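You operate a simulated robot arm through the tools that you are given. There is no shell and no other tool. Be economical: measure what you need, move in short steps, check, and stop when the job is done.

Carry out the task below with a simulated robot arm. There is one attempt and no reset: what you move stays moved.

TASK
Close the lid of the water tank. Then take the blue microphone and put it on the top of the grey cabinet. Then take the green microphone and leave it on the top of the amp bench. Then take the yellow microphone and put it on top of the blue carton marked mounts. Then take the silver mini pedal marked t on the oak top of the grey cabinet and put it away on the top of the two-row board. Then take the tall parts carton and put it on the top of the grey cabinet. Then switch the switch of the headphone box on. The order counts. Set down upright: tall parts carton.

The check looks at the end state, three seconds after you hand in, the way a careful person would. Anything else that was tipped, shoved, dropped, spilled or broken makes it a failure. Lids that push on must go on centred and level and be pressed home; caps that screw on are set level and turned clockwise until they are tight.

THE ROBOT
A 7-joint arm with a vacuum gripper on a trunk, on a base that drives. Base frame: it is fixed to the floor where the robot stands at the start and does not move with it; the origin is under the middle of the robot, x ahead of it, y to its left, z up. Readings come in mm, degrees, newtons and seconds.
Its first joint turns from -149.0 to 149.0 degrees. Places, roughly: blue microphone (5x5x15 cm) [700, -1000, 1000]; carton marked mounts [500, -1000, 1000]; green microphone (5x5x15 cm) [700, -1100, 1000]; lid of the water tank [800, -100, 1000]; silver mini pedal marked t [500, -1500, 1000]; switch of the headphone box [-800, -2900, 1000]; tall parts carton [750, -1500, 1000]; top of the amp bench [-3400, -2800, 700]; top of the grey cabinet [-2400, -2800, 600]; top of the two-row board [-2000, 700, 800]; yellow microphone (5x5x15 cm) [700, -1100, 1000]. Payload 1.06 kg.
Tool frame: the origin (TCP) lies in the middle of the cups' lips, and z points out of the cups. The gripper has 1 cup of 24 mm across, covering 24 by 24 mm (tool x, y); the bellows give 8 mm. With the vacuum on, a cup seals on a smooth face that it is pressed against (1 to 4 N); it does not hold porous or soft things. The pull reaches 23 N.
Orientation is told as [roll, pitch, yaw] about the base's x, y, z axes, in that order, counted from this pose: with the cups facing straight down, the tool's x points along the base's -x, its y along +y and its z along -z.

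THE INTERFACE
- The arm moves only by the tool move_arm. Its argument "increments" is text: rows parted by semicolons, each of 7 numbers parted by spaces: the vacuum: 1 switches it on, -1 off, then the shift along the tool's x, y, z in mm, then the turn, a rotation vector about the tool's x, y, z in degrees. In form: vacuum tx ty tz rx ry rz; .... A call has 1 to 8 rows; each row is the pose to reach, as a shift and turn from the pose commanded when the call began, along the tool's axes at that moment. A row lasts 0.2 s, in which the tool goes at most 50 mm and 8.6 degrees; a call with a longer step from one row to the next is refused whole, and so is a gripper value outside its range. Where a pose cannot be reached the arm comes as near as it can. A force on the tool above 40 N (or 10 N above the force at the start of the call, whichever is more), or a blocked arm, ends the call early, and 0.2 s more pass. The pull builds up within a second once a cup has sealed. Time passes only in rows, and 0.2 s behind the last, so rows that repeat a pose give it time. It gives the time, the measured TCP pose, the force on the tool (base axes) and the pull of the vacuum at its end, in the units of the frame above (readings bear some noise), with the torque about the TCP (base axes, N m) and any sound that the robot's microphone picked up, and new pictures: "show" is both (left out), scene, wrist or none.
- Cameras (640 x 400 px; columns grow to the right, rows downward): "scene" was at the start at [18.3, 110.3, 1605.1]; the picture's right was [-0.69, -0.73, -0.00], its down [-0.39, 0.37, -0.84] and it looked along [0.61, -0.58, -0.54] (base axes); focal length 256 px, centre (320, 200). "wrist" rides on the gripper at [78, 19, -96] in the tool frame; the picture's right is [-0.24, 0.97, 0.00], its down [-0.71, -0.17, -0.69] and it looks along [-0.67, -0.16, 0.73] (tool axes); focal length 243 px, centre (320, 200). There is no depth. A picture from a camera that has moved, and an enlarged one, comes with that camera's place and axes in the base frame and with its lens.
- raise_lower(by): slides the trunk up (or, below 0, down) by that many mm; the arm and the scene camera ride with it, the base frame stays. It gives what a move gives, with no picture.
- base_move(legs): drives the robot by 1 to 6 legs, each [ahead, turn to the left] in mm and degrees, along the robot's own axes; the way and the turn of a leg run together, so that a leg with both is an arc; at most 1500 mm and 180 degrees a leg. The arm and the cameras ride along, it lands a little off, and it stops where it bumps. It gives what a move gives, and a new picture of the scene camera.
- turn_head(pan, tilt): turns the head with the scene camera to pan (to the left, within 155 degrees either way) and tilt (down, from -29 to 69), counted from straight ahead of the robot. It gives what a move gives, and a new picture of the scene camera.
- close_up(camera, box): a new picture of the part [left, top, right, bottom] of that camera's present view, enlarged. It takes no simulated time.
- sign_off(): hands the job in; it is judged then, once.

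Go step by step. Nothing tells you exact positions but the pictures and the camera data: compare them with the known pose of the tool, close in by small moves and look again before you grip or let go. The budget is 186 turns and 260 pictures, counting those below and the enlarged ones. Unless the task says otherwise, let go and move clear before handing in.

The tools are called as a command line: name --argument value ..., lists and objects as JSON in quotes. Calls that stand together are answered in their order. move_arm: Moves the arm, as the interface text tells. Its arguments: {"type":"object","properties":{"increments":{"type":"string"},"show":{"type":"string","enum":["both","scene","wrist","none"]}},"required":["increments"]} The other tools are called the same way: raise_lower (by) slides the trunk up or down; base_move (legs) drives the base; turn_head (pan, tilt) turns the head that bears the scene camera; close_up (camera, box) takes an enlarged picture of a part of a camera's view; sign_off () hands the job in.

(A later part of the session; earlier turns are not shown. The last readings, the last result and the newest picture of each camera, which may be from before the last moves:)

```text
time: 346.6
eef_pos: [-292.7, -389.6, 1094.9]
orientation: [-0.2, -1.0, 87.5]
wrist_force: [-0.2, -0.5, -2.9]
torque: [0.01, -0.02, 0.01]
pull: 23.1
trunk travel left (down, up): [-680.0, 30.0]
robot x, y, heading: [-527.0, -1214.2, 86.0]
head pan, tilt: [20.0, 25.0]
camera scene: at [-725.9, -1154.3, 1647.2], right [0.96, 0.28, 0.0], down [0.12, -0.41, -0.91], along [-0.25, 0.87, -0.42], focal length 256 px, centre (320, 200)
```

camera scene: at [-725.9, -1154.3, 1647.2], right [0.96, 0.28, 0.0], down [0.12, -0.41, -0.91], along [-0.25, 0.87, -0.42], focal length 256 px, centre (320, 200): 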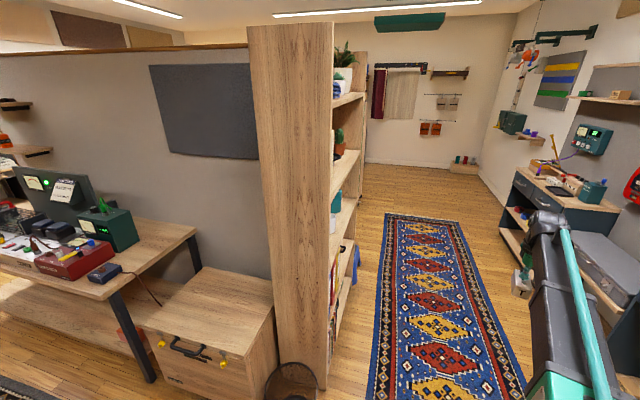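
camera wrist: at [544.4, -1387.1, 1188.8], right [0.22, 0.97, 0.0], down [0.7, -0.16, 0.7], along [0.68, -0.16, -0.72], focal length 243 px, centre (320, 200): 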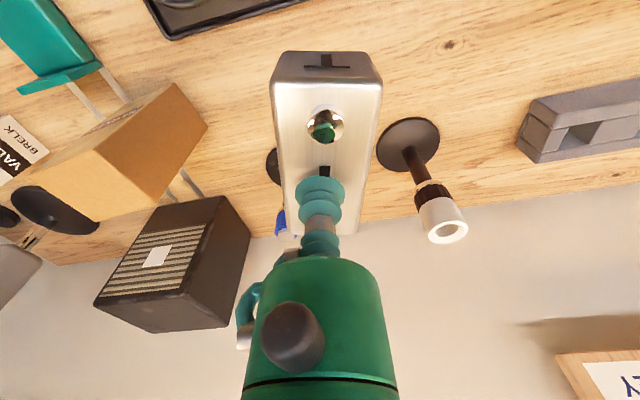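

Pedal held through the turn. Drive north past the bookshelf.

base_move --legs '[[1500, 0], [900, 0]]'

turn_head --pan 100 --tilt 25

```text
time: 358.2
eef_pos: [-213.2, 1996.7, 1095.1]
orientation: [-0.3, -1.0, 89.7]
wrist_force: [-0.5, -0.2, -1.3]
torque: [0.0, 0.0, -0.01]
pull: 23.1
trunk travel left (down, up): [-680.0, 30.0]
robot x, y, heading: [-413.9, 1165.2, 88.4]
head pan, tilt: [20.0, 25.0]
camera scene: at [-617.6, 1217.6, 1647.2], right [0.95, 0.31, 0.0], down [0.13, -0.4, -0.91], along [-0.28, 0.86, -0.42], focal length 256 px, centre (320, 200)
```

scene: 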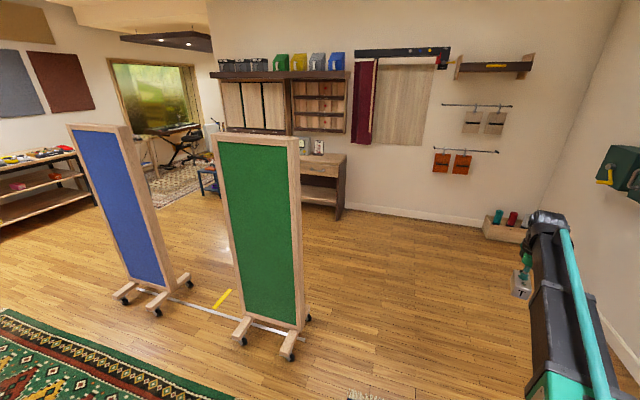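

```text
time: 359.8
eef_pos: [-212.8, 1996.2, 1094.9]
orientation: [-0.3, -1.0, 89.7]
wrist_force: [-0.4, 0.0, -2.5]
torque: [-0.01, -0.02, -0.01]
pull: 22.8
trunk travel left (down, up): [-680.0, 30.0]
robot x, y, heading: [-417.0, 1166.5, 88.2]
head pan, tilt: [100.0, 25.0]
camera scene: at [-680.0, 1116.6, 1647.2], right [-0.14, 0.99, 0.0], down [0.42, 0.06, -0.91], along [-0.9, -0.13, -0.42], focal length 256 px, centre (320, 200)
```

scene: 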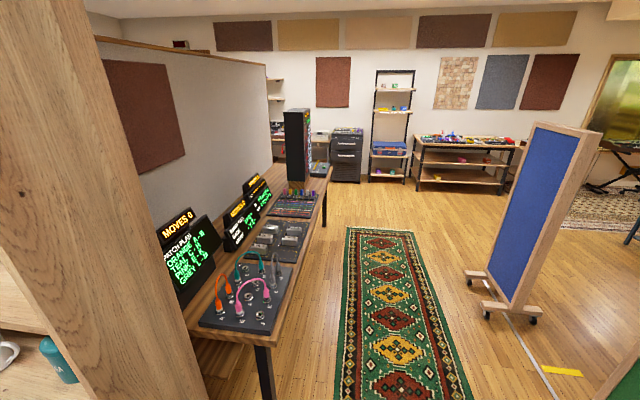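

close_up --camera "scene" --box '[150, 100, 350, 330]'

```text
1.74 times, centred on (250, 215) of scene
camera zoom: at [-680.0, 1116.6, 1647.2], right [-0.14, 0.99, 0.0], down [0.42, 0.06, -0.91], along [-0.9, -0.13, -0.42], focal length 445 px, centre (442, 174)
```

zoom: 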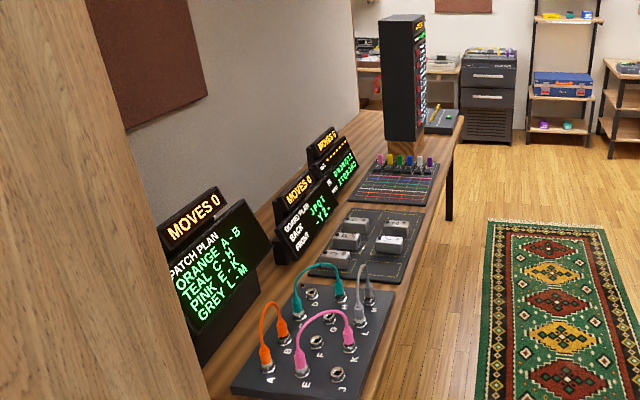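

The two-row board (black, with silver mini pedals) sits on the bench near (-1910,700). Drive around to face it.

base_move --legs '[[0, 79.3], [1300, 0], [0, 96]]'

turn_head --pan 0 --tilt 45

close_up --camera "wrist" --box '[0, 0, 640, 400]'

```text
time: 373.8
eef_pos: [-1961.3, 636.2, 1095.1]
orientation: [-0.3, -1.0, -95.0]
wrist_force: [-0.1, 0.1, -1.4]
torque: [0.0, 0.02, -0.01]
pull: 22.8
trunk travel left (down, up): [-680.0, 30.0]
robot x, y, heading: [-1692.9, 1441.1, -96.2]
head pan, tilt: [100.0, 25.0]
camera scene: at [-1428.3, 1478.3, 1647.2], right [0.06, -1.0, 0.0], down [-0.42, -0.03, -0.91], along [0.9, 0.06, -0.42], focal length 256 px, centre (320, 200)
```

scene: 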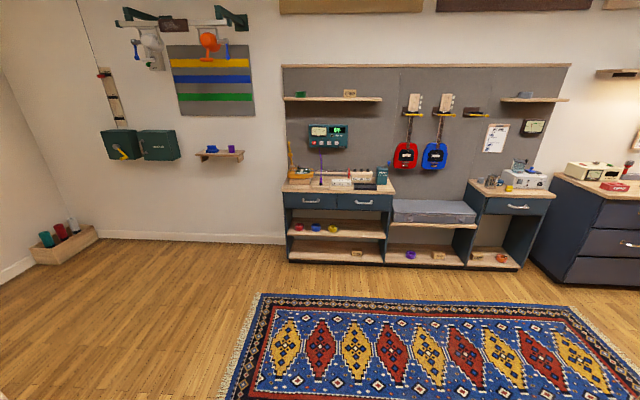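

```text
time: 375.6
eef_pos: [-1959.6, 634.5, 1095.1]
orientation: [-0.3, -1.1, -94.9]
wrist_force: [-0.1, 0.0, -1.2]
torque: [-0.03, 0.03, -0.02]
pull: 22.9
trunk travel left (down, up): [-680.0, 30.0]
robot x, y, heading: [-1688.0, 1445.8, -96.4]
head pan, tilt: [0.0, 45.0]
camera scene: at [-1529.3, 1391.6, 1616.6], right [-0.99, 0.11, 0.0], down [0.08, 0.7, -0.71], along [-0.08, -0.7, -0.71], focal length 256 px, centre (320, 200)
```

scene: 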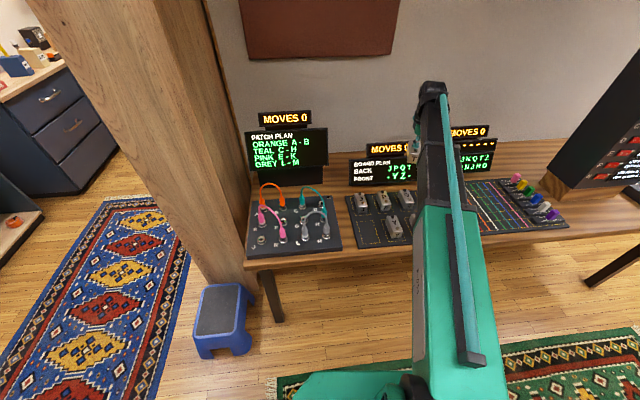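

```text
1.00 times, centred on (320, 200) of wrist (not enlarged: the box is as wide or as high as the picture)
camera zoom: at [-1935.3, 712.9, 1188.4], right [0.95, -0.32, 0.0], down [-0.23, -0.68, 0.7], along [-0.22, -0.66, -0.72], focal length 243 px, centre (320, 200)
```

zoom: 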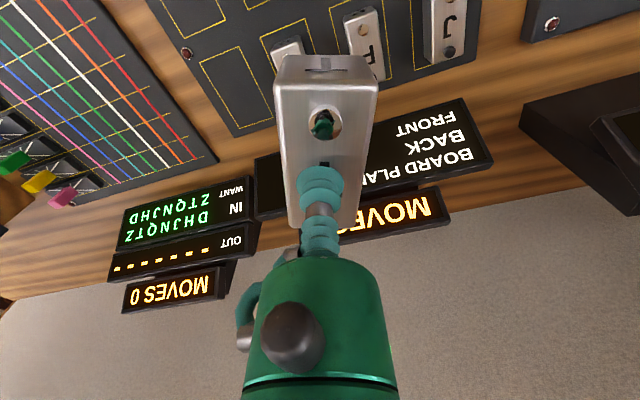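

close_up --camera "scene" --box '[335, 130, 425, 190]'

close_up --camera "scene" --box '[335, 170, 475, 260]'

```text
6.67 times, centred on (380, 160) of scene
camera zoom: at [-1529.3, 1391.6, 1616.6], right [-0.99, 0.11, 0.0], down [0.08, 0.7, -0.71], along [-0.08, -0.7, -0.71], focal length 1707 px, centre (-80, 467)
```

zoom: 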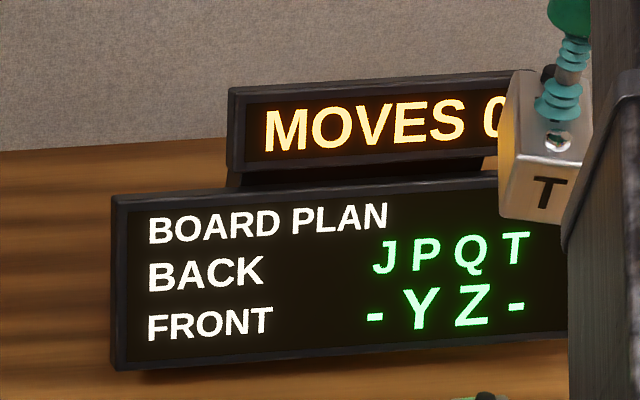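

```text
4.44 times, centred on (405, 215) of scene
camera zoom: at [-1529.3, 1391.6, 1616.6], right [-0.99, 0.11, 0.0], down [0.08, 0.7, -0.71], along [-0.08, -0.7, -0.71], focal length 1138 px, centre (-58, 133)
```

zoom: 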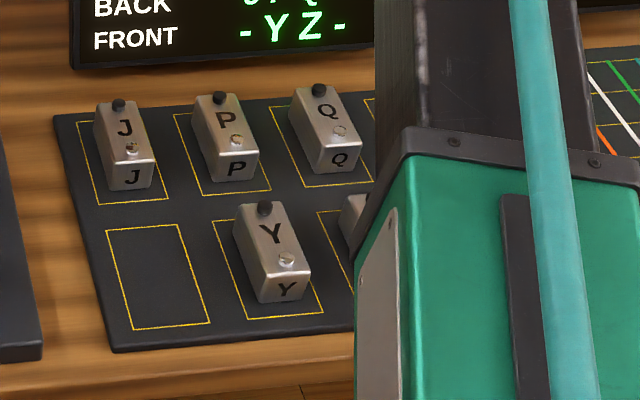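

The display plan shows T belongs in the back row's 4th slot (rightmost from the front), about (-2110,624). I shift and align the pedal with the board (18° turn), then drive 80 mm closer.

move_arm --increments "1 8 -25 0 0 0 -3; 1 16 -50 0 0 0 -6; 1 24 -75 0 0 0 -9; 1 32 -100 0 0 0 -12; 1 40 -125 0 0 0 -15; 1 48 -148 0 0 0 -18.4; 1 48 -148 0 0 0 -18.4" --show "none"

base_move --legs '[[80, 0]]'

close_up --camera "wrist" --box '[0, 0, 640, 400]'

```text
time: 377.1
eef_pos: [-2105.0, 694.7, 1095.0]
orientation: [-0.7, -0.9, -76.4]
wrist_force: [-0.9, -0.3, -1.0]
torque: [-0.02, 0.04, -0.03]
pull: 22.8
trunk travel left (down, up): [-680.0, 30.0]
robot x, y, heading: [-1693.6, 1444.0, -96.4]
head pan, tilt: [0.0, 45.0]
```

```text
time: 378.2
eef_pos: [-2113.5, 614.5, 1094.7]
orientation: [-0.6, -0.8, -76.3]
wrist_force: [0.5, -0.8, -1.6]
torque: [-0.01, 0.0, 0.0]
pull: 23.7
trunk travel left (down, up): [-680.0, 30.0]
robot x, y, heading: [-1702.0, 1368.9, -96.2]
head pan, tilt: [0.0, 45.0]
camera scene: at [-1538.3, 1311.0, 1616.6], right [-0.99, 0.11, 0.0], down [0.08, 0.7, -0.71], along [-0.08, -0.7, -0.71], focal length 256 px, centre (320, 200)
```

scene: 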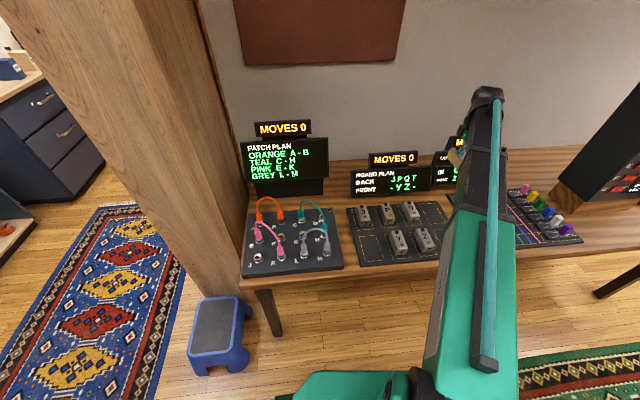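

```text
1.00 times, centred on (320, 200) of wrist (not enlarged: the box is as wide or as high as the picture)
camera zoom: at [-2112.6, 695.4, 1188.0], right [1.0, 0.0, -0.01], down [0.0, -0.72, 0.7], along [0.0, -0.7, -0.72], focal length 243 px, centre (320, 200)
```

zoom: 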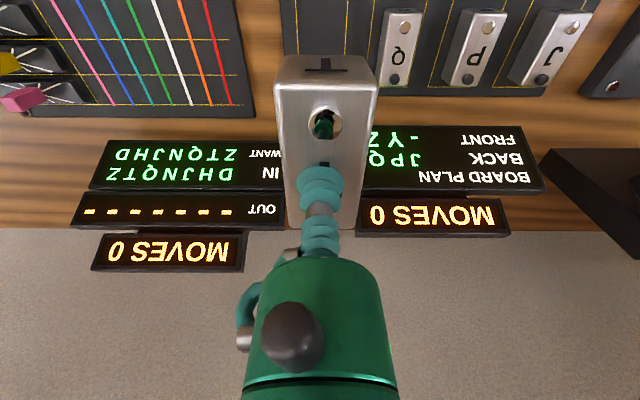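

Aligned with the neighbouring pedals Q, P, J. Small correction and lower to 870.

move_arm --increments "1 -5.6 -6.5 30 0 0 0; 1 -5.6 -6.5 75 0 0 0; 1 -5.6 -6.5 120 0 0 0; 1 -5.6 -6.5 165 0 0 0; 1 -5.6 -6.5 205 0 0 0; 1 -5.6 -6.5 225 0 0 0; 1 -5.6 -6.5 225 0 0 0"

close_up --camera "scene" --box '[340, 140, 520, 280]'

```text
time: 379.8
eef_pos: [-2119.9, 602.6, 870.0]
orientation: [-0.6, -1.0, -76.4]
wrist_force: [0.0, 0.1, -2.2]
torque: [-0.03, 0.0, 0.0]
pull: 22.7
trunk travel left (down, up): [-680.0, 30.0]
robot x, y, heading: [-1703.7, 1363.3, -96.2]
head pan, tilt: [0.0, 45.0]
camera scene: at [-1538.0, 1313.0, 1616.6], right [-0.99, 0.11, 0.0], down [0.08, 0.7, -0.71], along [-0.08, -0.7, -0.71], focal length 256 px, centre (320, 200)
camera wrist: at [-2118.6, 684.8, 963.4], right [1.0, 0.0, -0.01], down [0.0, -0.72, 0.7], along [0.0, -0.7, -0.72], focal length 243 px, centre (320, 200)
```

scene: 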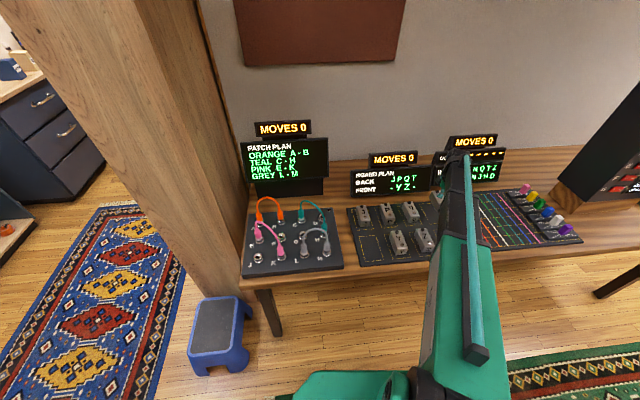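
wrist: 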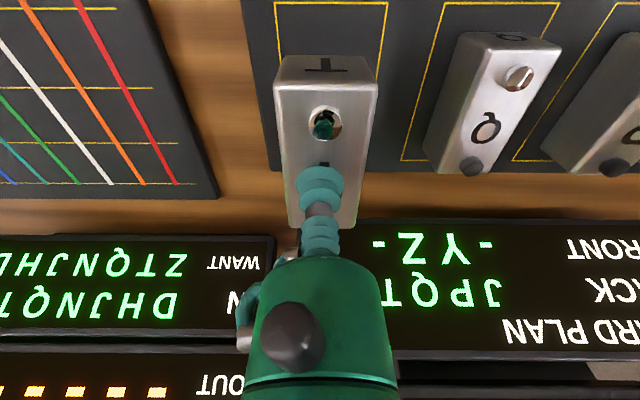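

```text
2.86 times, centred on (430, 210) of scene
camera zoom: at [-1538.0, 1313.0, 1616.6], right [-0.99, 0.11, 0.0], down [0.08, 0.7, -0.71], along [-0.08, -0.7, -0.71], focal length 732 px, centre (6, 171)
```

zoom: 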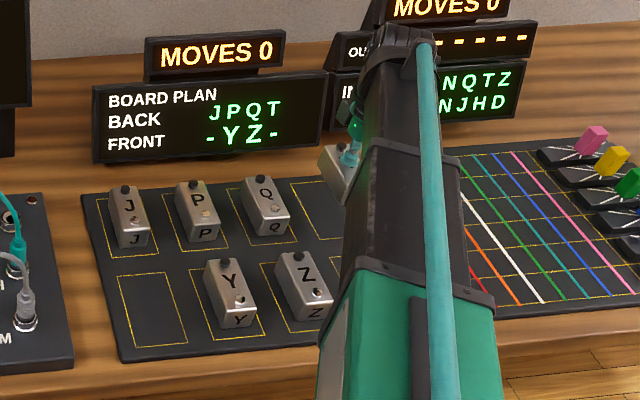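

Slot 4's centre computes to (-2112,610) on a board at z≈772. Correct by a few mm and lower.

move_arm --increments "1 -7.4 3 0 0 0 0; 1 -7.4 3 25 0 0 0; 1 -7.4 3 45 0 0 0; 1 -7.4 3 52 0 0 0; 1 -7.4 3 52 0 0 0" --show "wrist"

```text
time: 381.0
eef_pos: [-2115.2, 598.3, 817.0]
orientation: [-0.6, -0.9, -76.4]
wrist_force: [1.2, -1.8, -2.3]
torque: [-0.02, -0.01, -0.02]
pull: 22.6
trunk travel left (down, up): [-680.0, 30.0]
robot x, y, heading: [-1699.8, 1364.8, -96.1]
head pan, tilt: [0.0, 45.0]
camera wrist: at [-2115.1, 678.6, 911.4], right [1.0, 0.0, -0.01], down [0.0, -0.72, 0.7], along [0.0, -0.7, -0.72], focal length 243 px, centre (320, 200)
```

wrist: 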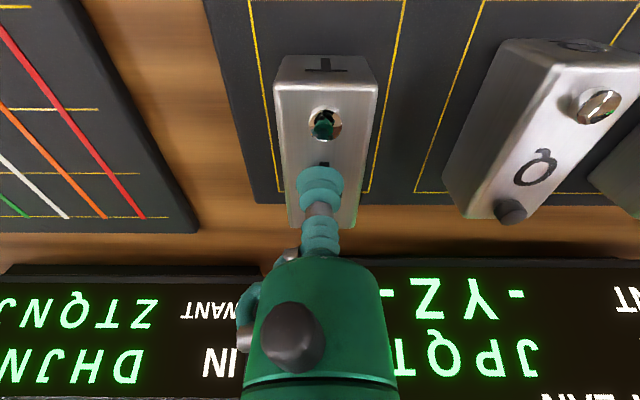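

move_arm --increments "1 0 0 3 0 0 0; 1 0 0 5 0 0 0; 1 0 0 7 0 0 0; 1 0 0 9 0 0 0; 1 0 0 9 0 0 0" --show "none"

```text
time: 382.2
eef_pos: [-2115.6, 597.4, 811.2]
orientation: [-0.6, -1.1, -76.4]
wrist_force: [-3.9, -5.4, 16.8]
torque: [0.09, -0.11, -0.01]
pull: 22.9
trunk travel left (down, up): [-680.0, 30.0]
robot x, y, heading: [-1701.2, 1364.4, -96.3]
head pan, tilt: [0.0, 45.0]
```

Contact at 811. Relax, release, rise and check.

move_arm --increments "1 0 0 -2.5 0 0 0; -1 0 0 -3 0 0 0; -1 0 0 -3 0 0 0; -1 0 0 -3 0 0 0; -1 0 0 -3 0 0 0; -1 0 0 -12 0 0 0; -1 0 0 -55 0 0 0; -1 0 0 -100 0 0 0" --show "wrist"

close_up --camera "scene" --box '[340, 140, 520, 280]'

```text
time: 384.0
eef_pos: [-2114.0, 600.2, 911.7]
orientation: [-0.6, -0.9, -76.5]
wrist_force: [-0.2, 0.0, 0.2]
torque: [0.03, 0.01, 0.01]
pull: 0.1
trunk travel left (down, up): [-680.0, 30.0]
robot x, y, heading: [-1700.0, 1366.8, -96.3]
head pan, tilt: [0.0, 45.0]
camera wrist: at [-2113.5, 682.0, 1004.6], right [1.0, 0.0, -0.01], down [0.0, -0.72, 0.7], along [0.0, -0.7, -0.72], focal length 243 px, centre (320, 200)
```

wrist: 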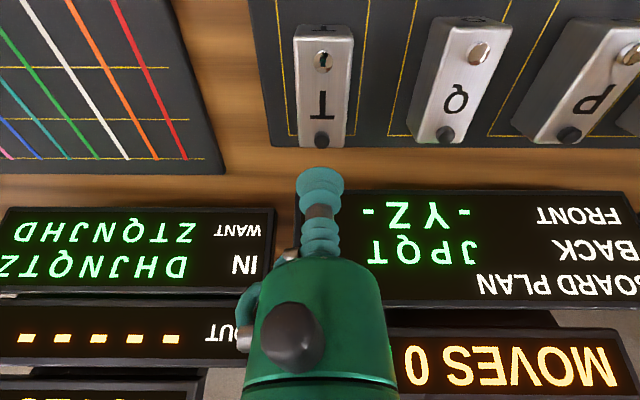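

```text
2.86 times, centred on (430, 210) of scene
camera zoom: at [-1537.8, 1313.4, 1616.6], right [-0.99, 0.11, 0.0], down [0.08, 0.7, -0.71], along [-0.08, -0.7, -0.71], focal length 732 px, centre (6, 171)
```

zoom: 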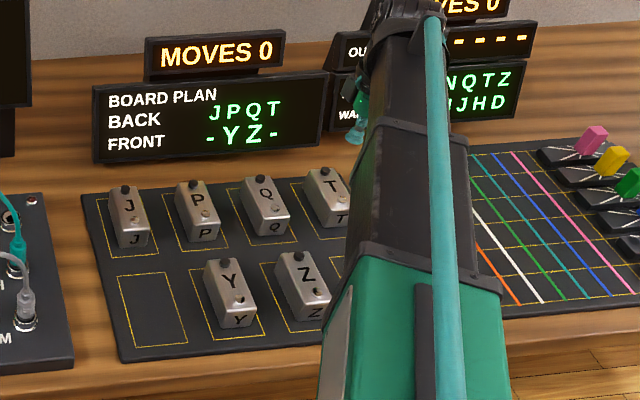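

T pedal sits in its slot like its neighbours. Now return to the bench for the tall HANDLES carton by retracing the path.

move_arm --increments "-1 0 0 -50 0 0 0; -1 0 0 -100 0 0 0; -1 0 0 -150 0 0 0; -1 0 0 -200 0 0 0; -1 0 0 -230 0 0 0" --show "none"

base_move --legs '[[0, -96], [-1300, 0], [0, -79.3], [-1500, 0], [-900, 0]]'

```text
time: 385.2
eef_pos: [-2111.8, 605.1, 1140.2]
orientation: [-0.6, -0.8, -76.4]
wrist_force: [-0.5, 0.0, 0.2]
torque: [-0.02, 0.02, 0.03]
pull: 0.1
trunk travel left (down, up): [-680.0, 30.0]
robot x, y, heading: [-1698.1, 1363.1, -96.2]
head pan, tilt: [0.0, 45.0]
```

```text
time: 393.1
eef_pos: [-1735.0, 1708.2, 1143.0]
orientation: [-0.6, -0.9, -172.7]
wrist_force: [1.7, -0.3, -0.1]
torque: [0.05, 0.13, -0.01]
pull: 0.0
trunk travel left (down, up): [-680.0, 30.0]
robot x, y, heading: [-1022.3, 1220.4, 167.3]
head pan, tilt: [0.0, 45.0]
stopped in leg 2: the robot was blocked; the commanded pose is now the measured one
camera scene: at [-1089.5, 1058.2, 1616.8], right [0.22, 0.98, 0.0], down [0.69, -0.15, -0.71], along [-0.69, 0.16, -0.7], focal length 256 px, centre (320, 200)
```

scene: 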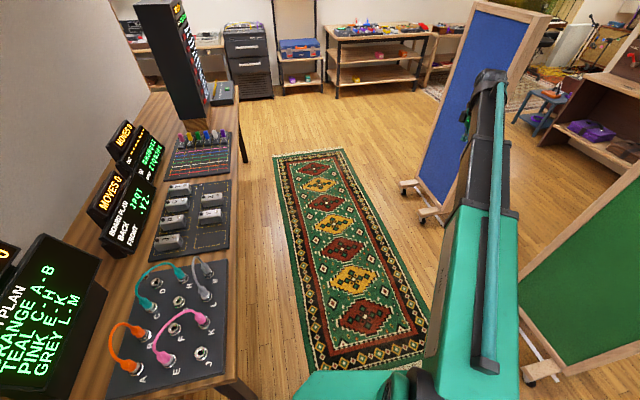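

Something blocks the base from behind; I look back.

turn_head --pan 150 --tilt 50

turn_head --pan -150 --tilt 50

```text
time: 395.4
eef_pos: [-1742.7, 1710.3, 1136.9]
orientation: [-0.5, -0.7, -172.6]
wrist_force: [0.0, 0.2, 0.2]
torque: [0.0, 0.01, 0.02]
pull: 0.0
trunk travel left (down, up): [-680.0, 30.0]
robot x, y, heading: [-1027.3, 1217.7, 167.4]
head pan, tilt: [150.0, 50.0]
camera scene: at [-963.4, 991.2, 1609.7], right [-0.68, -0.74, 0.0], down [-0.56, 0.52, -0.64], along [0.47, -0.43, -0.77], focal length 256 px, centre (320, 200)
```

scene: 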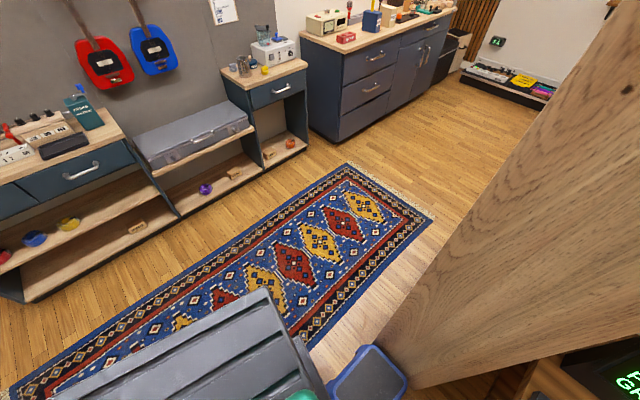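

```text
time: 399.5
eef_pos: [-1743.7, 1711.0, 1137.2]
orientation: [-0.5, -0.7, -172.6]
wrist_force: [0.1, 0.5, 0.4]
torque: [0.02, 0.01, 0.0]
pull: 0.1
trunk travel left (down, up): [-680.0, 30.0]
robot x, y, heading: [-1027.7, 1217.8, 167.1]
head pan, tilt: [-150.0, 50.0]
camera scene: at [-946.7, 1066.4, 1609.7], right [0.3, -0.95, 0.0], down [-0.73, -0.23, -0.64], along [0.61, 0.19, -0.77], focal length 256 px, centre (320, 200)
```

scene: 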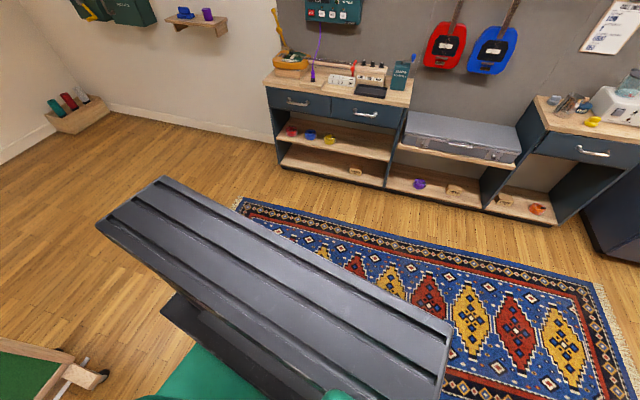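

The base grazed near the blue step stool on the way back. I pull ahead, angle away and go around it wider.

base_move --legs '[[350, 0], [0, 25], [-1000, 0]]'

turn_head --pan 90 --tilt 35

```text
time: 407.8
eef_pos: [-1270.4, 1650.7, 1137.8]
orientation: [-0.4, -0.7, -147.4]
wrist_force: [-0.5, 0.2, -0.3]
torque: [0.0, 0.03, -0.01]
pull: 0.1
trunk travel left (down, up): [-680.0, 30.0]
robot x, y, heading: [-409.8, 1513.9, -167.4]
head pan, tilt: [-150.0, 50.0]
camera scene: at [-273.5, 1411.0, 1609.7], right [0.68, -0.73, 0.0], down [-0.56, -0.52, -0.64], along [0.47, 0.44, -0.77], focal length 256 px, centre (320, 200)
```

scene: 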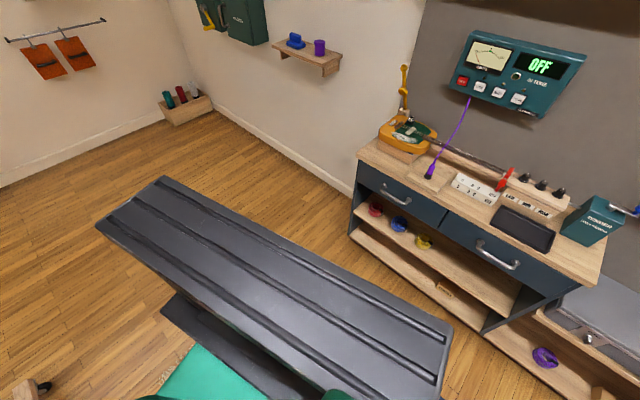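

```text
time: 411.2
eef_pos: [-1269.6, 1650.8, 1137.5]
orientation: [-0.5, -0.7, -147.4]
wrist_force: [-0.2, 0.0, 0.2]
torque: [0.0, -0.02, 0.01]
pull: 0.2
trunk travel left (down, up): [-680.0, 30.0]
robot x, y, heading: [-410.9, 1511.7, -167.2]
head pan, tilt: [90.0, 35.0]
camera scene: at [-310.9, 1272.7, 1631.4], right [-0.98, -0.22, 0.0], down [-0.13, 0.56, -0.82], along [0.18, -0.8, -0.57], focal length 256 px, centre (320, 200)
```

scene: 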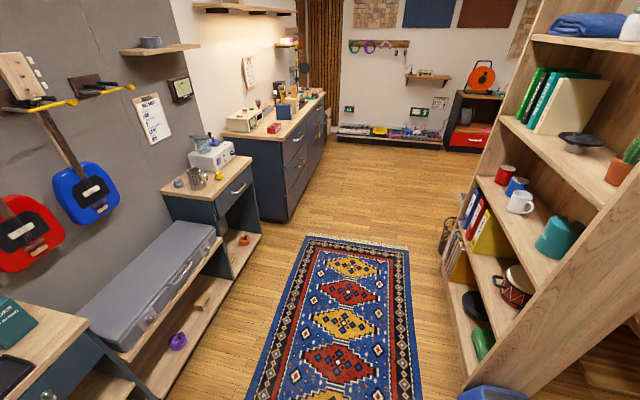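

turn_head --pan 55 --tilt 50

```text
time: 412.2
eef_pos: [-1270.3, 1650.8, 1137.5]
orientation: [-0.4, -0.6, -147.3]
wrist_force: [-0.7, -0.2, 0.3]
torque: [0.0, 0.0, -0.01]
pull: 0.0
trunk travel left (down, up): [-680.0, 30.0]
robot x, y, heading: [-410.7, 1517.0, -167.2]
head pan, tilt: [55.0, 50.0]
camera scene: at [-359.4, 1287.3, 1609.7], right [-0.93, 0.38, 0.0], down [0.29, 0.71, -0.64], along [-0.24, -0.6, -0.77], focal length 256 px, centre (320, 200)
```

scene: 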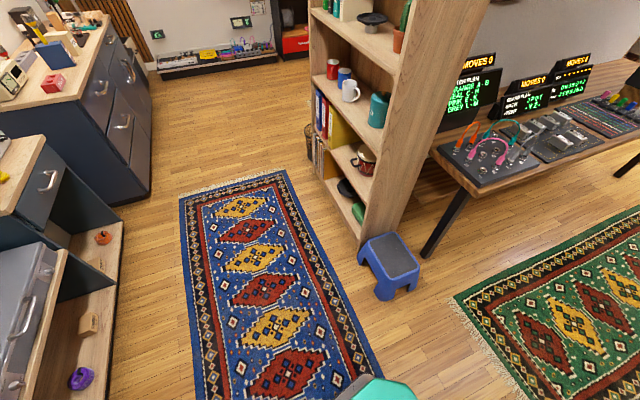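

The stool appears essentially where it was. Continue: turn and reverse south to the bench.

base_move --legs '[[0, -104.3], [-1500, 0], [-1200, 0]]'

```text
time: 429.8
eef_pos: [-184.2, -416.5, 1137.2]
orientation: [-0.5, -0.7, 104.5]
wrist_force: [0.3, -0.2, 0.3]
torque: [0.03, 0.0, 0.01]
pull: 0.1
trunk travel left (down, up): [-680.0, 30.0]
robot x, y, heading: [-580.2, -1189.7, 84.4]
head pan, tilt: [55.0, 50.0]
camera scene: at [-818.7, -1166.7, 1609.7], right [0.65, 0.76, 0.0], down [0.58, -0.5, -0.64], along [-0.49, 0.42, -0.77], focal length 256 px, centre (320, 200)
```

scene: 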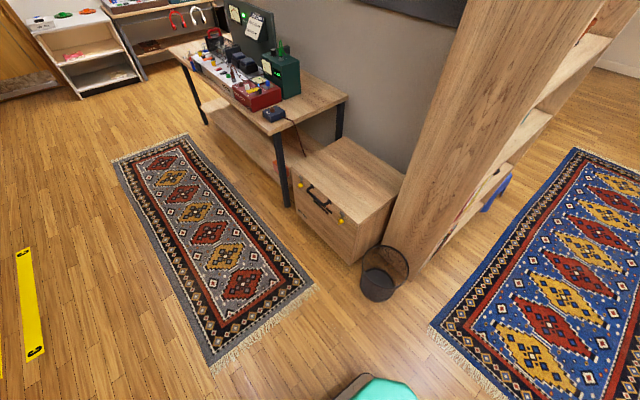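

Swing the arm to straight ahead and raise it before approaching, to avoid the boom mic stand.

move_arm --increments "-1 -29.2 34.8 -8 0 0 -3; -1 -56.6 71 -16 0 0 -6; -1 -82.1 108.7 -24 0 0 -9; -1 -105.6 147.6 -32 0 0 -12; -1 -127 187.7 -40 0 0 -15; -1 -146.2 228.8 -48 0 0 -18; -1 -163.2 271 -56 0 0 -21; -1 -178.2 313.9 -60 0 0 -24" --show "none"

base_move --legs '[[0, -104.4], [400, 0], [0, 18]]'

turn_head --pan -10 --tilt 42

close_up --camera "wrist" --box '[0, 0, 640, 400]'

```text
time: 431.6
eef_pos: [-537.2, -325.8, 1196.7]
orientation: [-0.8, -0.4, 128.5]
wrist_force: [0.2, 0.2, -0.8]
torque: [0.01, 0.0, -0.01]
pull: 0.1
trunk travel left (down, up): [-680.0, 30.0]
robot x, y, heading: [-582.8, -1185.7, 84.4]
head pan, tilt: [55.0, 50.0]
```

```text
time: 439.4
eef_pos: [649.4, -1328.1, 1196.2]
orientation: [-0.7, -0.3, 41.5]
wrist_force: [-0.6, 0.5, 0.7]
torque: [-0.01, 0.01, 0.0]
pull: 0.1
trunk travel left (down, up): [-680.0, 30.0]
robot x, y, heading: [-214.3, -1326.3, -2.3]
head pan, tilt: [55.0, 50.0]
camera scene: at [-208.1, -1091.6, 1609.6], right [0.79, -0.61, 0.0], down [-0.47, -0.61, -0.64], along [0.39, 0.51, -0.77], focal length 256 px, centre (320, 200)
```

scene: 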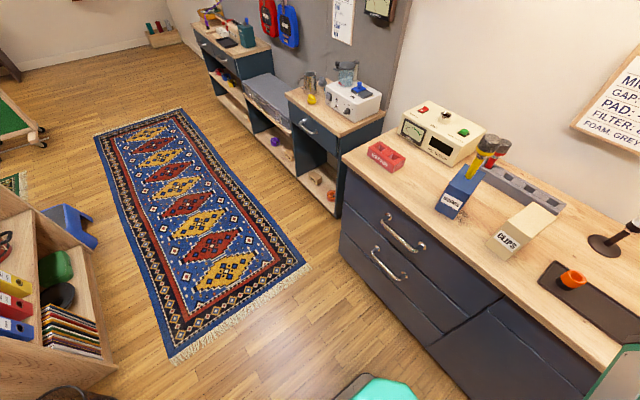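

```text
time: 440.8
eef_pos: [648.9, -1329.5, 1196.3]
orientation: [-0.7, -0.4, 41.4]
wrist_force: [0.3, 0.7, -1.1]
torque: [0.0, -0.02, -0.02]
pull: 0.1
trunk travel left (down, up): [-680.0, 30.0]
robot x, y, heading: [-216.1, -1325.4, -2.6]
head pan, tilt: [-10.0, 42.0]
camera scene: at [-173.2, -1171.1, 1620.9], right [-0.21, -0.98, 0.0], down [-0.65, 0.14, -0.74], along [0.73, -0.16, -0.67], focal length 256 px, centre (320, 200)
```

scene: 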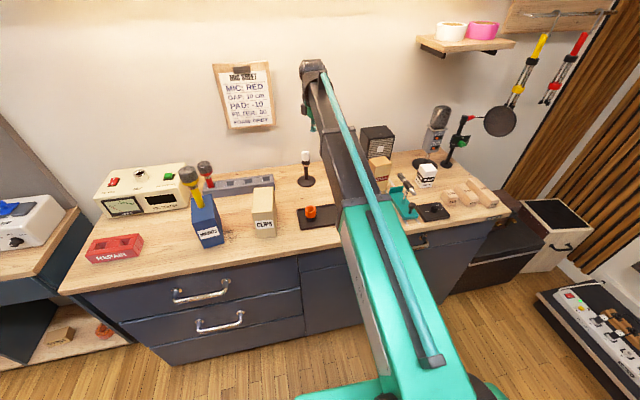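

```text
1.00 times, centred on (320, 200) of wrist (not enlarged: the box is as wide or as high as the picture)
camera zoom: at [577.0, -1366.7, 1290.1], right [-0.47, 0.88, -0.01], down [0.63, 0.34, 0.69], along [0.62, 0.32, -0.72], focal length 243 px, centre (320, 200)
```

zoom: 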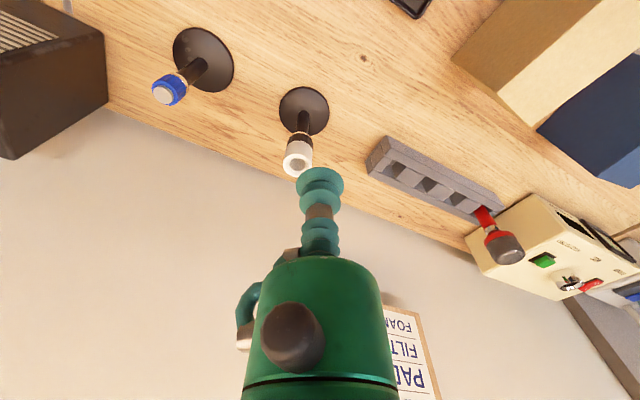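

Yellow still stands fine. Swing the wrist toward the HANDLES carton near (650,-1600).

move_arm --increments "-1 30 -19 0 0 0 6; -1 60 -38 0 0 0 12; -1 90 -57 0 0 0 18; -1 120 -76 0 0 0 24; -1 150 -96 0 0 0 30; -1 150 -96 0 0 0 36; -1 150 -96 0 0 0 40; -1 150 -96 0 0 0 40"

close_up --camera "scene" --box '[340, 110, 500, 230]'

```text
time: 442.6
eef_pos: [601.1, -1500.3, 1195.9]
orientation: [-0.3, -0.8, 1.5]
wrist_force: [0.8, 0.3, 0.3]
torque: [0.02, -0.01, 0.02]
pull: 0.0
trunk travel left (down, up): [-680.0, 30.0]
robot x, y, heading: [-213.9, -1324.4, -2.4]
head pan, tilt: [-10.0, 42.0]
camera scene: at [-173.2, -1171.3, 1621.0], right [-0.22, -0.98, 0.0], down [-0.65, 0.14, -0.74], along [0.73, -0.16, -0.67], focal length 256 px, centre (320, 200)
camera wrist: at [520.3, -1483.6, 1289.2], right [0.21, 0.98, 0.0], down [0.7, -0.15, 0.7], along [0.68, -0.15, -0.72], focal length 243 px, centre (320, 200)
```

scene: 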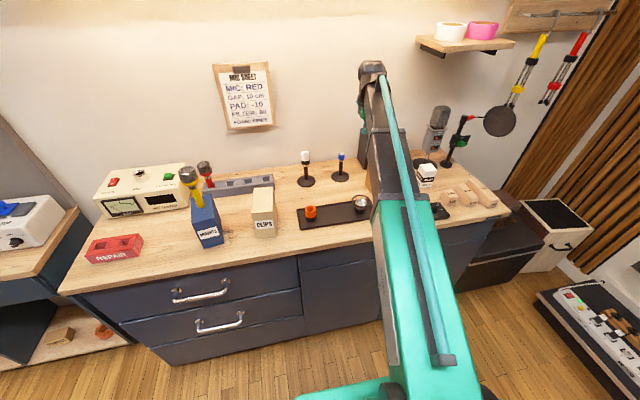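
wrist: 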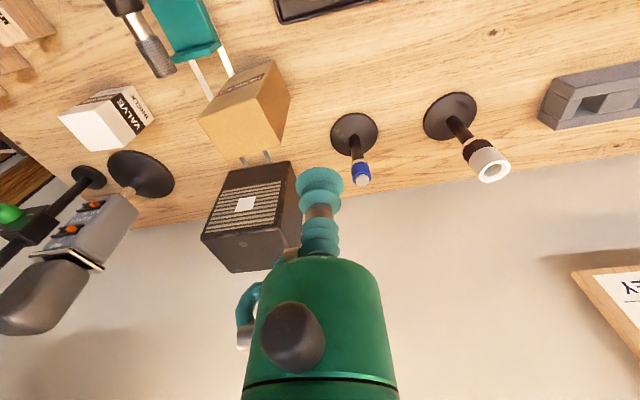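

```text
3.33 times, centred on (420, 170) of scene
camera zoom: at [-173.2, -1171.3, 1621.0], right [-0.22, -0.98, 0.0], down [-0.65, 0.14, -0.74], along [0.73, -0.16, -0.67], focal length 854 px, centre (-13, 300)
```

zoom: 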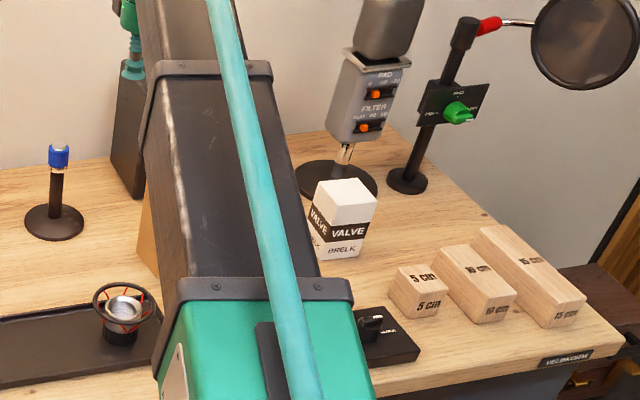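

move_arm --increments "-1 -8 -45 0 0 0 0; -1 -17 -90 0 0 0 0; -1 -17 -90 40 0 0 0; -1 -17 -90 80 0 0 0; -1 -17 -90 80 0 0 0" --show "wrist"

close_up --camera "wrist" --box '[200, 20, 440, 200]'

```text
time: 443.8
eef_pos: [621.5, -1592.4, 1115.8]
orientation: [-0.3, -0.9, 1.5]
wrist_force: [0.5, -0.7, -0.2]
torque: [-0.03, 0.02, 0.0]
pull: 0.0
trunk travel left (down, up): [-680.0, 30.0]
robot x, y, heading: [-215.0, -1328.2, -2.4]
head pan, tilt: [-10.0, 42.0]
camera wrist: at [541.0, -1573.9, 1209.3], right [0.21, 0.98, 0.0], down [0.7, -0.15, 0.7], along [0.68, -0.15, -0.72], focal length 243 px, centre (320, 200)
```

wrist: 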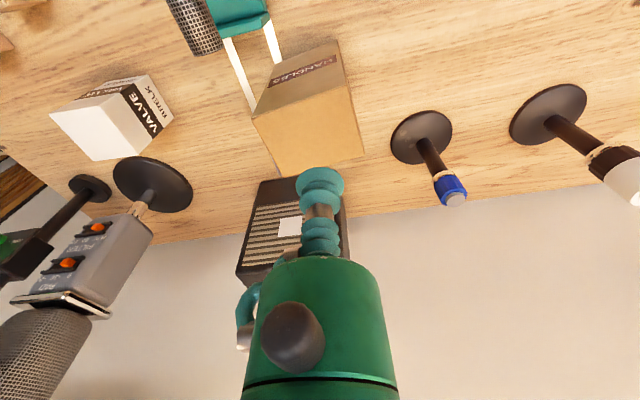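

```text
2.22 times, centred on (320, 110) of wrist
camera zoom: at [541.0, -1573.9, 1209.3], right [0.21, 0.98, 0.0], down [0.7, -0.15, 0.7], along [0.68, -0.15, -0.72], focal length 539 px, centre (320, 400)
```

zoom: 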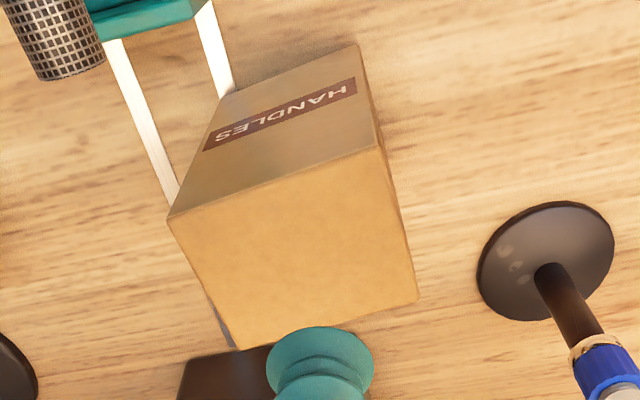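

Carton top centre ≈ (642,-1604,1025). Go above and press.

move_arm --increments "1 -20 -12 0 0 0 0; 1 -20 -12 40 0 0 0; 1 -20 -12 70 0 0 0; 1 -20 -12 76 0 0 0; 1 -20 -12 80 0 0 0; 1 -20 -12 84 0 0 0; 1 -20 -12 84 0 0 0; 1 -20 -12 84 0 0 0" --show "wrist"

```text
time: 445.6
eef_pos: [642.4, -1602.5, 1033.0]
orientation: [-0.3, -0.9, 1.6]
wrist_force: [5.3, -0.7, 18.4]
torque: [0.09, 0.07, 0.05]
pull: 23.2
trunk travel left (down, up): [-680.0, 30.0]
robot x, y, heading: [-215.9, -1328.1, -2.5]
head pan, tilt: [-10.0, 42.0]
camera wrist: at [561.6, -1584.7, 1127.2], right [0.21, 0.98, 0.0], down [0.7, -0.15, 0.7], along [0.68, -0.15, -0.72], focal length 243 px, centre (320, 200)
```

wrist: 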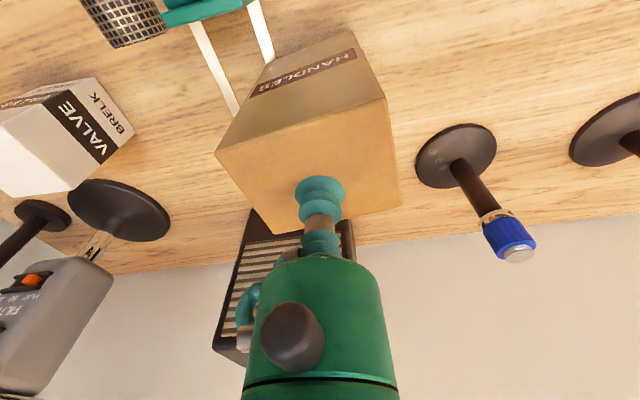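

Sealed on the carton. Lift and read the weight.

move_arm --increments "1 0 0 -5 0 0 0; 1 0 0 -15 0 0 0; 1 0 0 -40 0 0 0; 1 0 0 -75 0 0 0; 1 0 0 -115 0 0 0; 1 0 0 -155 0 0 0; 1 0 0 -180 0 0 0; 1 0 0 -180 0 0 0" --show "wrist"

```text
time: 447.4
eef_pos: [640.3, -1601.9, 1211.8]
orientation: [-0.4, -0.8, 1.6]
wrist_force: [0.6, -0.2, -3.5]
torque: [0.02, -0.02, 0.04]
pull: 23.4
trunk travel left (down, up): [-680.0, 30.0]
robot x, y, heading: [-213.1, -1328.6, -2.4]
head pan, tilt: [-10.0, 42.0]
camera wrist: at [559.9, -1584.8, 1305.9], right [0.21, 0.98, 0.0], down [0.7, -0.15, 0.7], along [0.68, -0.15, -0.72], focal length 243 px, centre (320, 200)
```

wrist: 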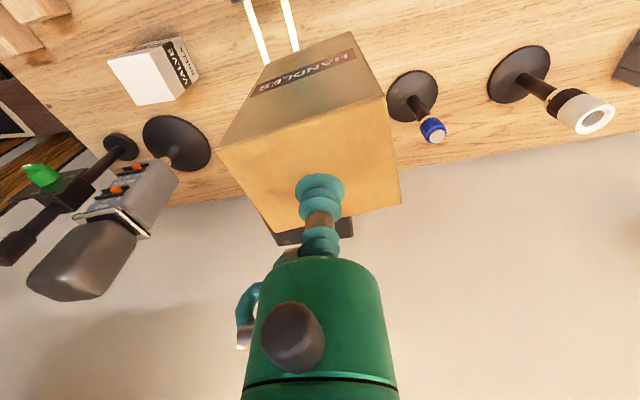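

Light load. Reverse straight, small turn, then reverse toward the grey cabinet, checking the hold.

base_move --legs '[[-300, 0], [0, 22.5]]'

base_move --legs '[[-1500, 0], [-457, 0]]'

```text
time: 450.6
eef_pos: [380.3, -1244.3, 1211.6]
orientation: [-0.3, -0.7, 23.8]
wrist_force: [0.1, -0.4, -2.9]
torque: [-0.01, -0.01, 0.03]
pull: 23.1
trunk travel left (down, up): [-680.0, 30.0]
robot x, y, heading: [-509.4, -1316.8, 19.7]
head pan, tilt: [-10.0, 42.0]
camera scene: at [-534.3, -1152.4, 1620.9], right [0.17, -0.99, 0.0], down [-0.66, -0.11, -0.74], along [0.73, 0.13, -0.67], focal length 256 px, centre (320, 200)
```

scene: 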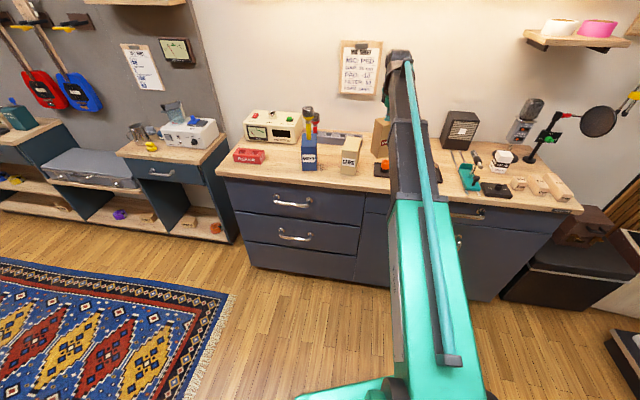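

```text
time: 460.4
eef_pos: [-1474.2, -1908.6, 1212.0]
orientation: [-0.4, -0.8, 24.9]
wrist_force: [-0.1, -0.2, -2.7]
torque: [0.01, -0.03, 0.0]
pull: 23.0
trunk travel left (down, up): [-680.0, 30.0]
robot x, y, heading: [-2365.6, -1994.6, 21.0]
head pan, tilt: [-10.0, 42.0]
camera scene: at [-2390.5, -1834.8, 1621.0], right [0.19, -0.98, 0.0], down [-0.66, -0.13, -0.74], along [0.73, 0.14, -0.67], focal length 256 px, centre (320, 200)
```

scene: 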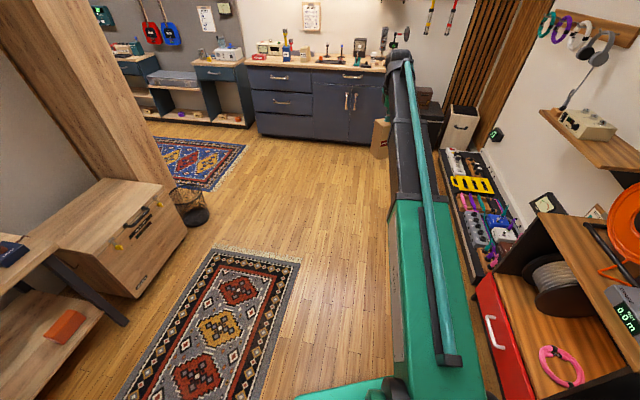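

Held over the whole drive. Now lower/pull in the arm to clear the cable reel, then swing slowly clockwise to the cabinet.

move_arm --increments "1 20 7 20 0 0 0; 1 48 17 45 0 0 0; 1 77 27 70 0 0 0; 1 106 37 95 0 0 0; 1 135 47 120 0 0 0; 1 164 58 145 0 0 0; 1 193 68 172 0 0 0; 1 221.6 78 200 0 0 0" --show "none"

move_arm --increments "1 10.2 -27 0 0 0 2.5; 1 21.5 -53.4 0 0 0 5; 1 33.9 -79.3 0 0 0 7.5; 1 47.4 -104.8 0 0 0 10; 1 62.1 -129.5 0 0 0 12.5; 1 77.9 -153.6 0 0 0 15; 1 94.7 -177.1 0 0 0 17.5; 1 112.4 -199.6 0 0 0 20" --show "none"

```text
time: 462.2
eef_pos: [-1705.2, -1930.7, 1010.5]
orientation: [-0.2, -0.8, 24.9]
wrist_force: [0.3, -0.1, -2.4]
torque: [-0.02, -0.02, 0.0]
pull: 23.3
trunk travel left (down, up): [-680.0, 30.0]
robot x, y, heading: [-2367.8, -1997.2, 21.0]
head pan, tilt: [-10.0, 42.0]
```

```text
time: 464.1
eef_pos: [-1721.1, -2157.0, 1008.6]
orientation: [0.0, -0.7, 5.0]
wrist_force: [1.0, -0.5, -3.3]
torque: [0.02, -0.02, 0.02]
pull: 23.3
trunk travel left (down, up): [-680.0, 30.0]
robot x, y, heading: [-2363.9, -1994.2, 20.8]
head pan, tilt: [-10.0, 42.0]
```

Good and still held; continue the arc.

move_arm --increments "1 10.2 -27 0 0 0 2.5; 1 21.5 -53.4 0 0 0 5; 1 33.9 -79.3 0 0 0 7.5; 1 47.4 -104.8 0 0 0 10; 1 62.1 -129.5 0 0 0 12.5; 1 77.9 -153.6 0 0 0 15; 1 94.7 -177.1 0 0 0 17.5; 1 112.4 -199.6 0 0 0 20" --show "none"

move_arm --increments "1 10.2 -27 0 0 0 2.5; 1 21.5 -53.4 0 0 0 5; 1 33.9 -79.3 0 0 0 7.5; 1 47.4 -104.8 0 0 0 10; 1 62.1 -129.5 0 0 0 12.5; 1 77.9 -153.6 0 0 0 15; 1 94.7 -177.1 0 0 0 17.5; 1 112.4 -199.6 0 0 0 20" --show "none"

move_arm --increments "1 10.2 -27 0 0 0 2.5; 1 21.5 -53.4 0 0 0 5; 1 33.9 -79.3 0 0 0 7.5; 1 47.4 -104.8 0 0 0 10; 1 62.1 -129.5 0 0 0 12.5; 1 77.9 -153.6 0 0 0 15; 1 94.7 -177.1 0 0 0 17.5; 1 112.4 -199.6 0 0 0 20" --show "none"

move_arm --increments "1 10.2 -27 0 0 0 2.5; 1 21.5 -53.4 0 0 0 5; 1 33.9 -79.3 0 0 0 7.5; 1 47.4 -104.8 0 0 0 10; 1 62.1 -129.5 0 0 0 12.5; 1 77.9 -153.6 0 0 0 15; 1 94.7 -177.1 0 0 0 17.5; 1 112.4 -199.6 0 0 0 20" --show "wrist"

```text
time: 465.9
eef_pos: [-1816.1, -2367.5, 1006.2]
orientation: [0.3, -0.8, -15.1]
wrist_force: [-0.1, -0.3, -2.5]
torque: [-0.07, -0.03, -0.02]
pull: 22.7
trunk travel left (down, up): [-680.0, 30.0]
robot x, y, heading: [-2367.8, -1998.0, 20.7]
head pan, tilt: [-10.0, 42.0]
```

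```text
time: 467.6
eef_pos: [-1978.8, -2530.1, 1004.8]
orientation: [0.5, -0.7, -35.1]
wrist_force: [-0.5, 0.4, -3.5]
torque: [0.04, -0.06, -0.02]
pull: 23.1
trunk travel left (down, up): [-680.0, 30.0]
robot x, y, heading: [-2365.8, -1997.1, 20.8]
head pan, tilt: [-10.0, 42.0]
```

```text
time: 469.4
eef_pos: [-2183.5, -2628.9, 1001.7]
orientation: [0.7, -0.4, -55.3]
wrist_force: [0.2, 0.0, -2.3]
torque: [-0.03, 0.03, 0.01]
pull: 23.7
trunk travel left (down, up): [-680.0, 30.0]
robot x, y, heading: [-2364.8, -1997.4, 20.8]
head pan, tilt: [-10.0, 42.0]
```

```text
time: 471.2
eef_pos: [-2414.8, -2651.9, 1001.1]
orientation: [0.8, -0.2, -75.1]
wrist_force: [0.0, -0.3, -3.8]
torque: [-0.03, -0.01, 0.04]
pull: 22.3
trunk travel left (down, up): [-680.0, 30.0]
robot x, y, heading: [-2369.0, -1993.9, 20.9]
head pan, tilt: [-10.0, 42.0]
camera wrist: at [-2418.0, -2572.1, 1094.6], right [1.0, 0.02, 0.02], down [0.01, -0.73, 0.68], along [0.03, -0.68, -0.73], focal length 243 px, centre (320, 200)
```

wrist: 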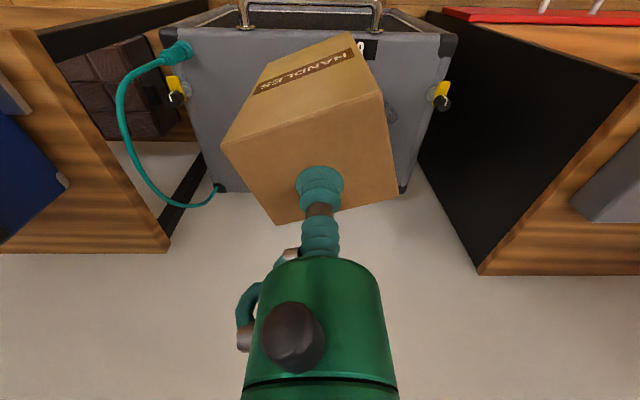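

Cabinet top spans x -2687…-2154, y -3025…-2660; target for the carton is (-2500,-2840), clear of the mic. Move over and lower.

move_arm --increments "1 -23 -19 0 0 0 0; 1 -50 -41 0 0 0 0; 1 -78 -64 0 0 0 0; 1 -106 -87 0 0 0 0; 1 -134 -110 0 0 0 0; 1 -160 -130 0 0 0 0; 1 -160 -130 0 0 0 0" --show "none"

move_arm --increments "1 0 0 30 0 0 0; 1 0 0 65 0 0 0; 1 0 0 100 0 0 0; 1 0 0 140 0 0 0; 1 0 0 180 0 0 0; 1 0 0 215 0 0 0; 1 0 0 245 0 0 0; 1 0 0 255 0 0 0" --show "wrist"

```text
time: 472.9
eef_pos: [-2486.3, -2842.0, 996.7]
orientation: [0.8, -0.2, -74.3]
wrist_force: [-0.5, -0.3, -3.2]
torque: [-0.02, 0.02, -0.01]
pull: 22.5
trunk travel left (down, up): [-680.0, 30.0]
robot x, y, heading: [-2366.2, -1994.5, 21.0]
head pan, tilt: [-10.0, 42.0]
```

```text
time: 474.6
eef_pos: [-2486.0, -2841.0, 740.4]
orientation: [0.9, -0.2, -74.6]
wrist_force: [-0.1, 0.1, -3.5]
torque: [-0.01, -0.02, -0.02]
pull: 23.1
trunk travel left (down, up): [-680.0, 30.0]
robot x, y, heading: [-2370.6, -1993.7, 21.1]
head pan, tilt: [-10.0, 42.0]
camera wrist: at [-2489.9, -2761.2, 835.5], right [1.0, 0.03, 0.01], down [0.01, -0.73, 0.68], along [0.03, -0.68, -0.73], focal length 243 px, centre (320, 200)
```

wrist: 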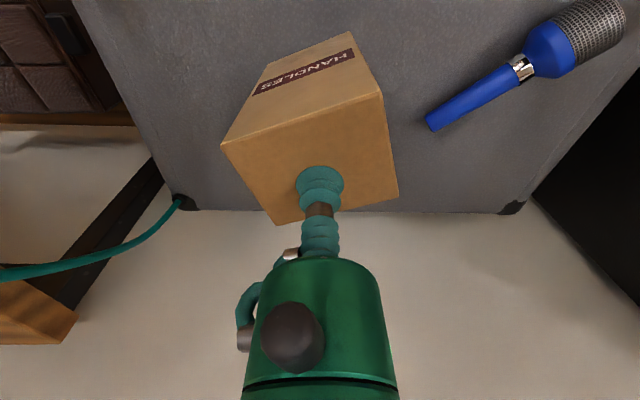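

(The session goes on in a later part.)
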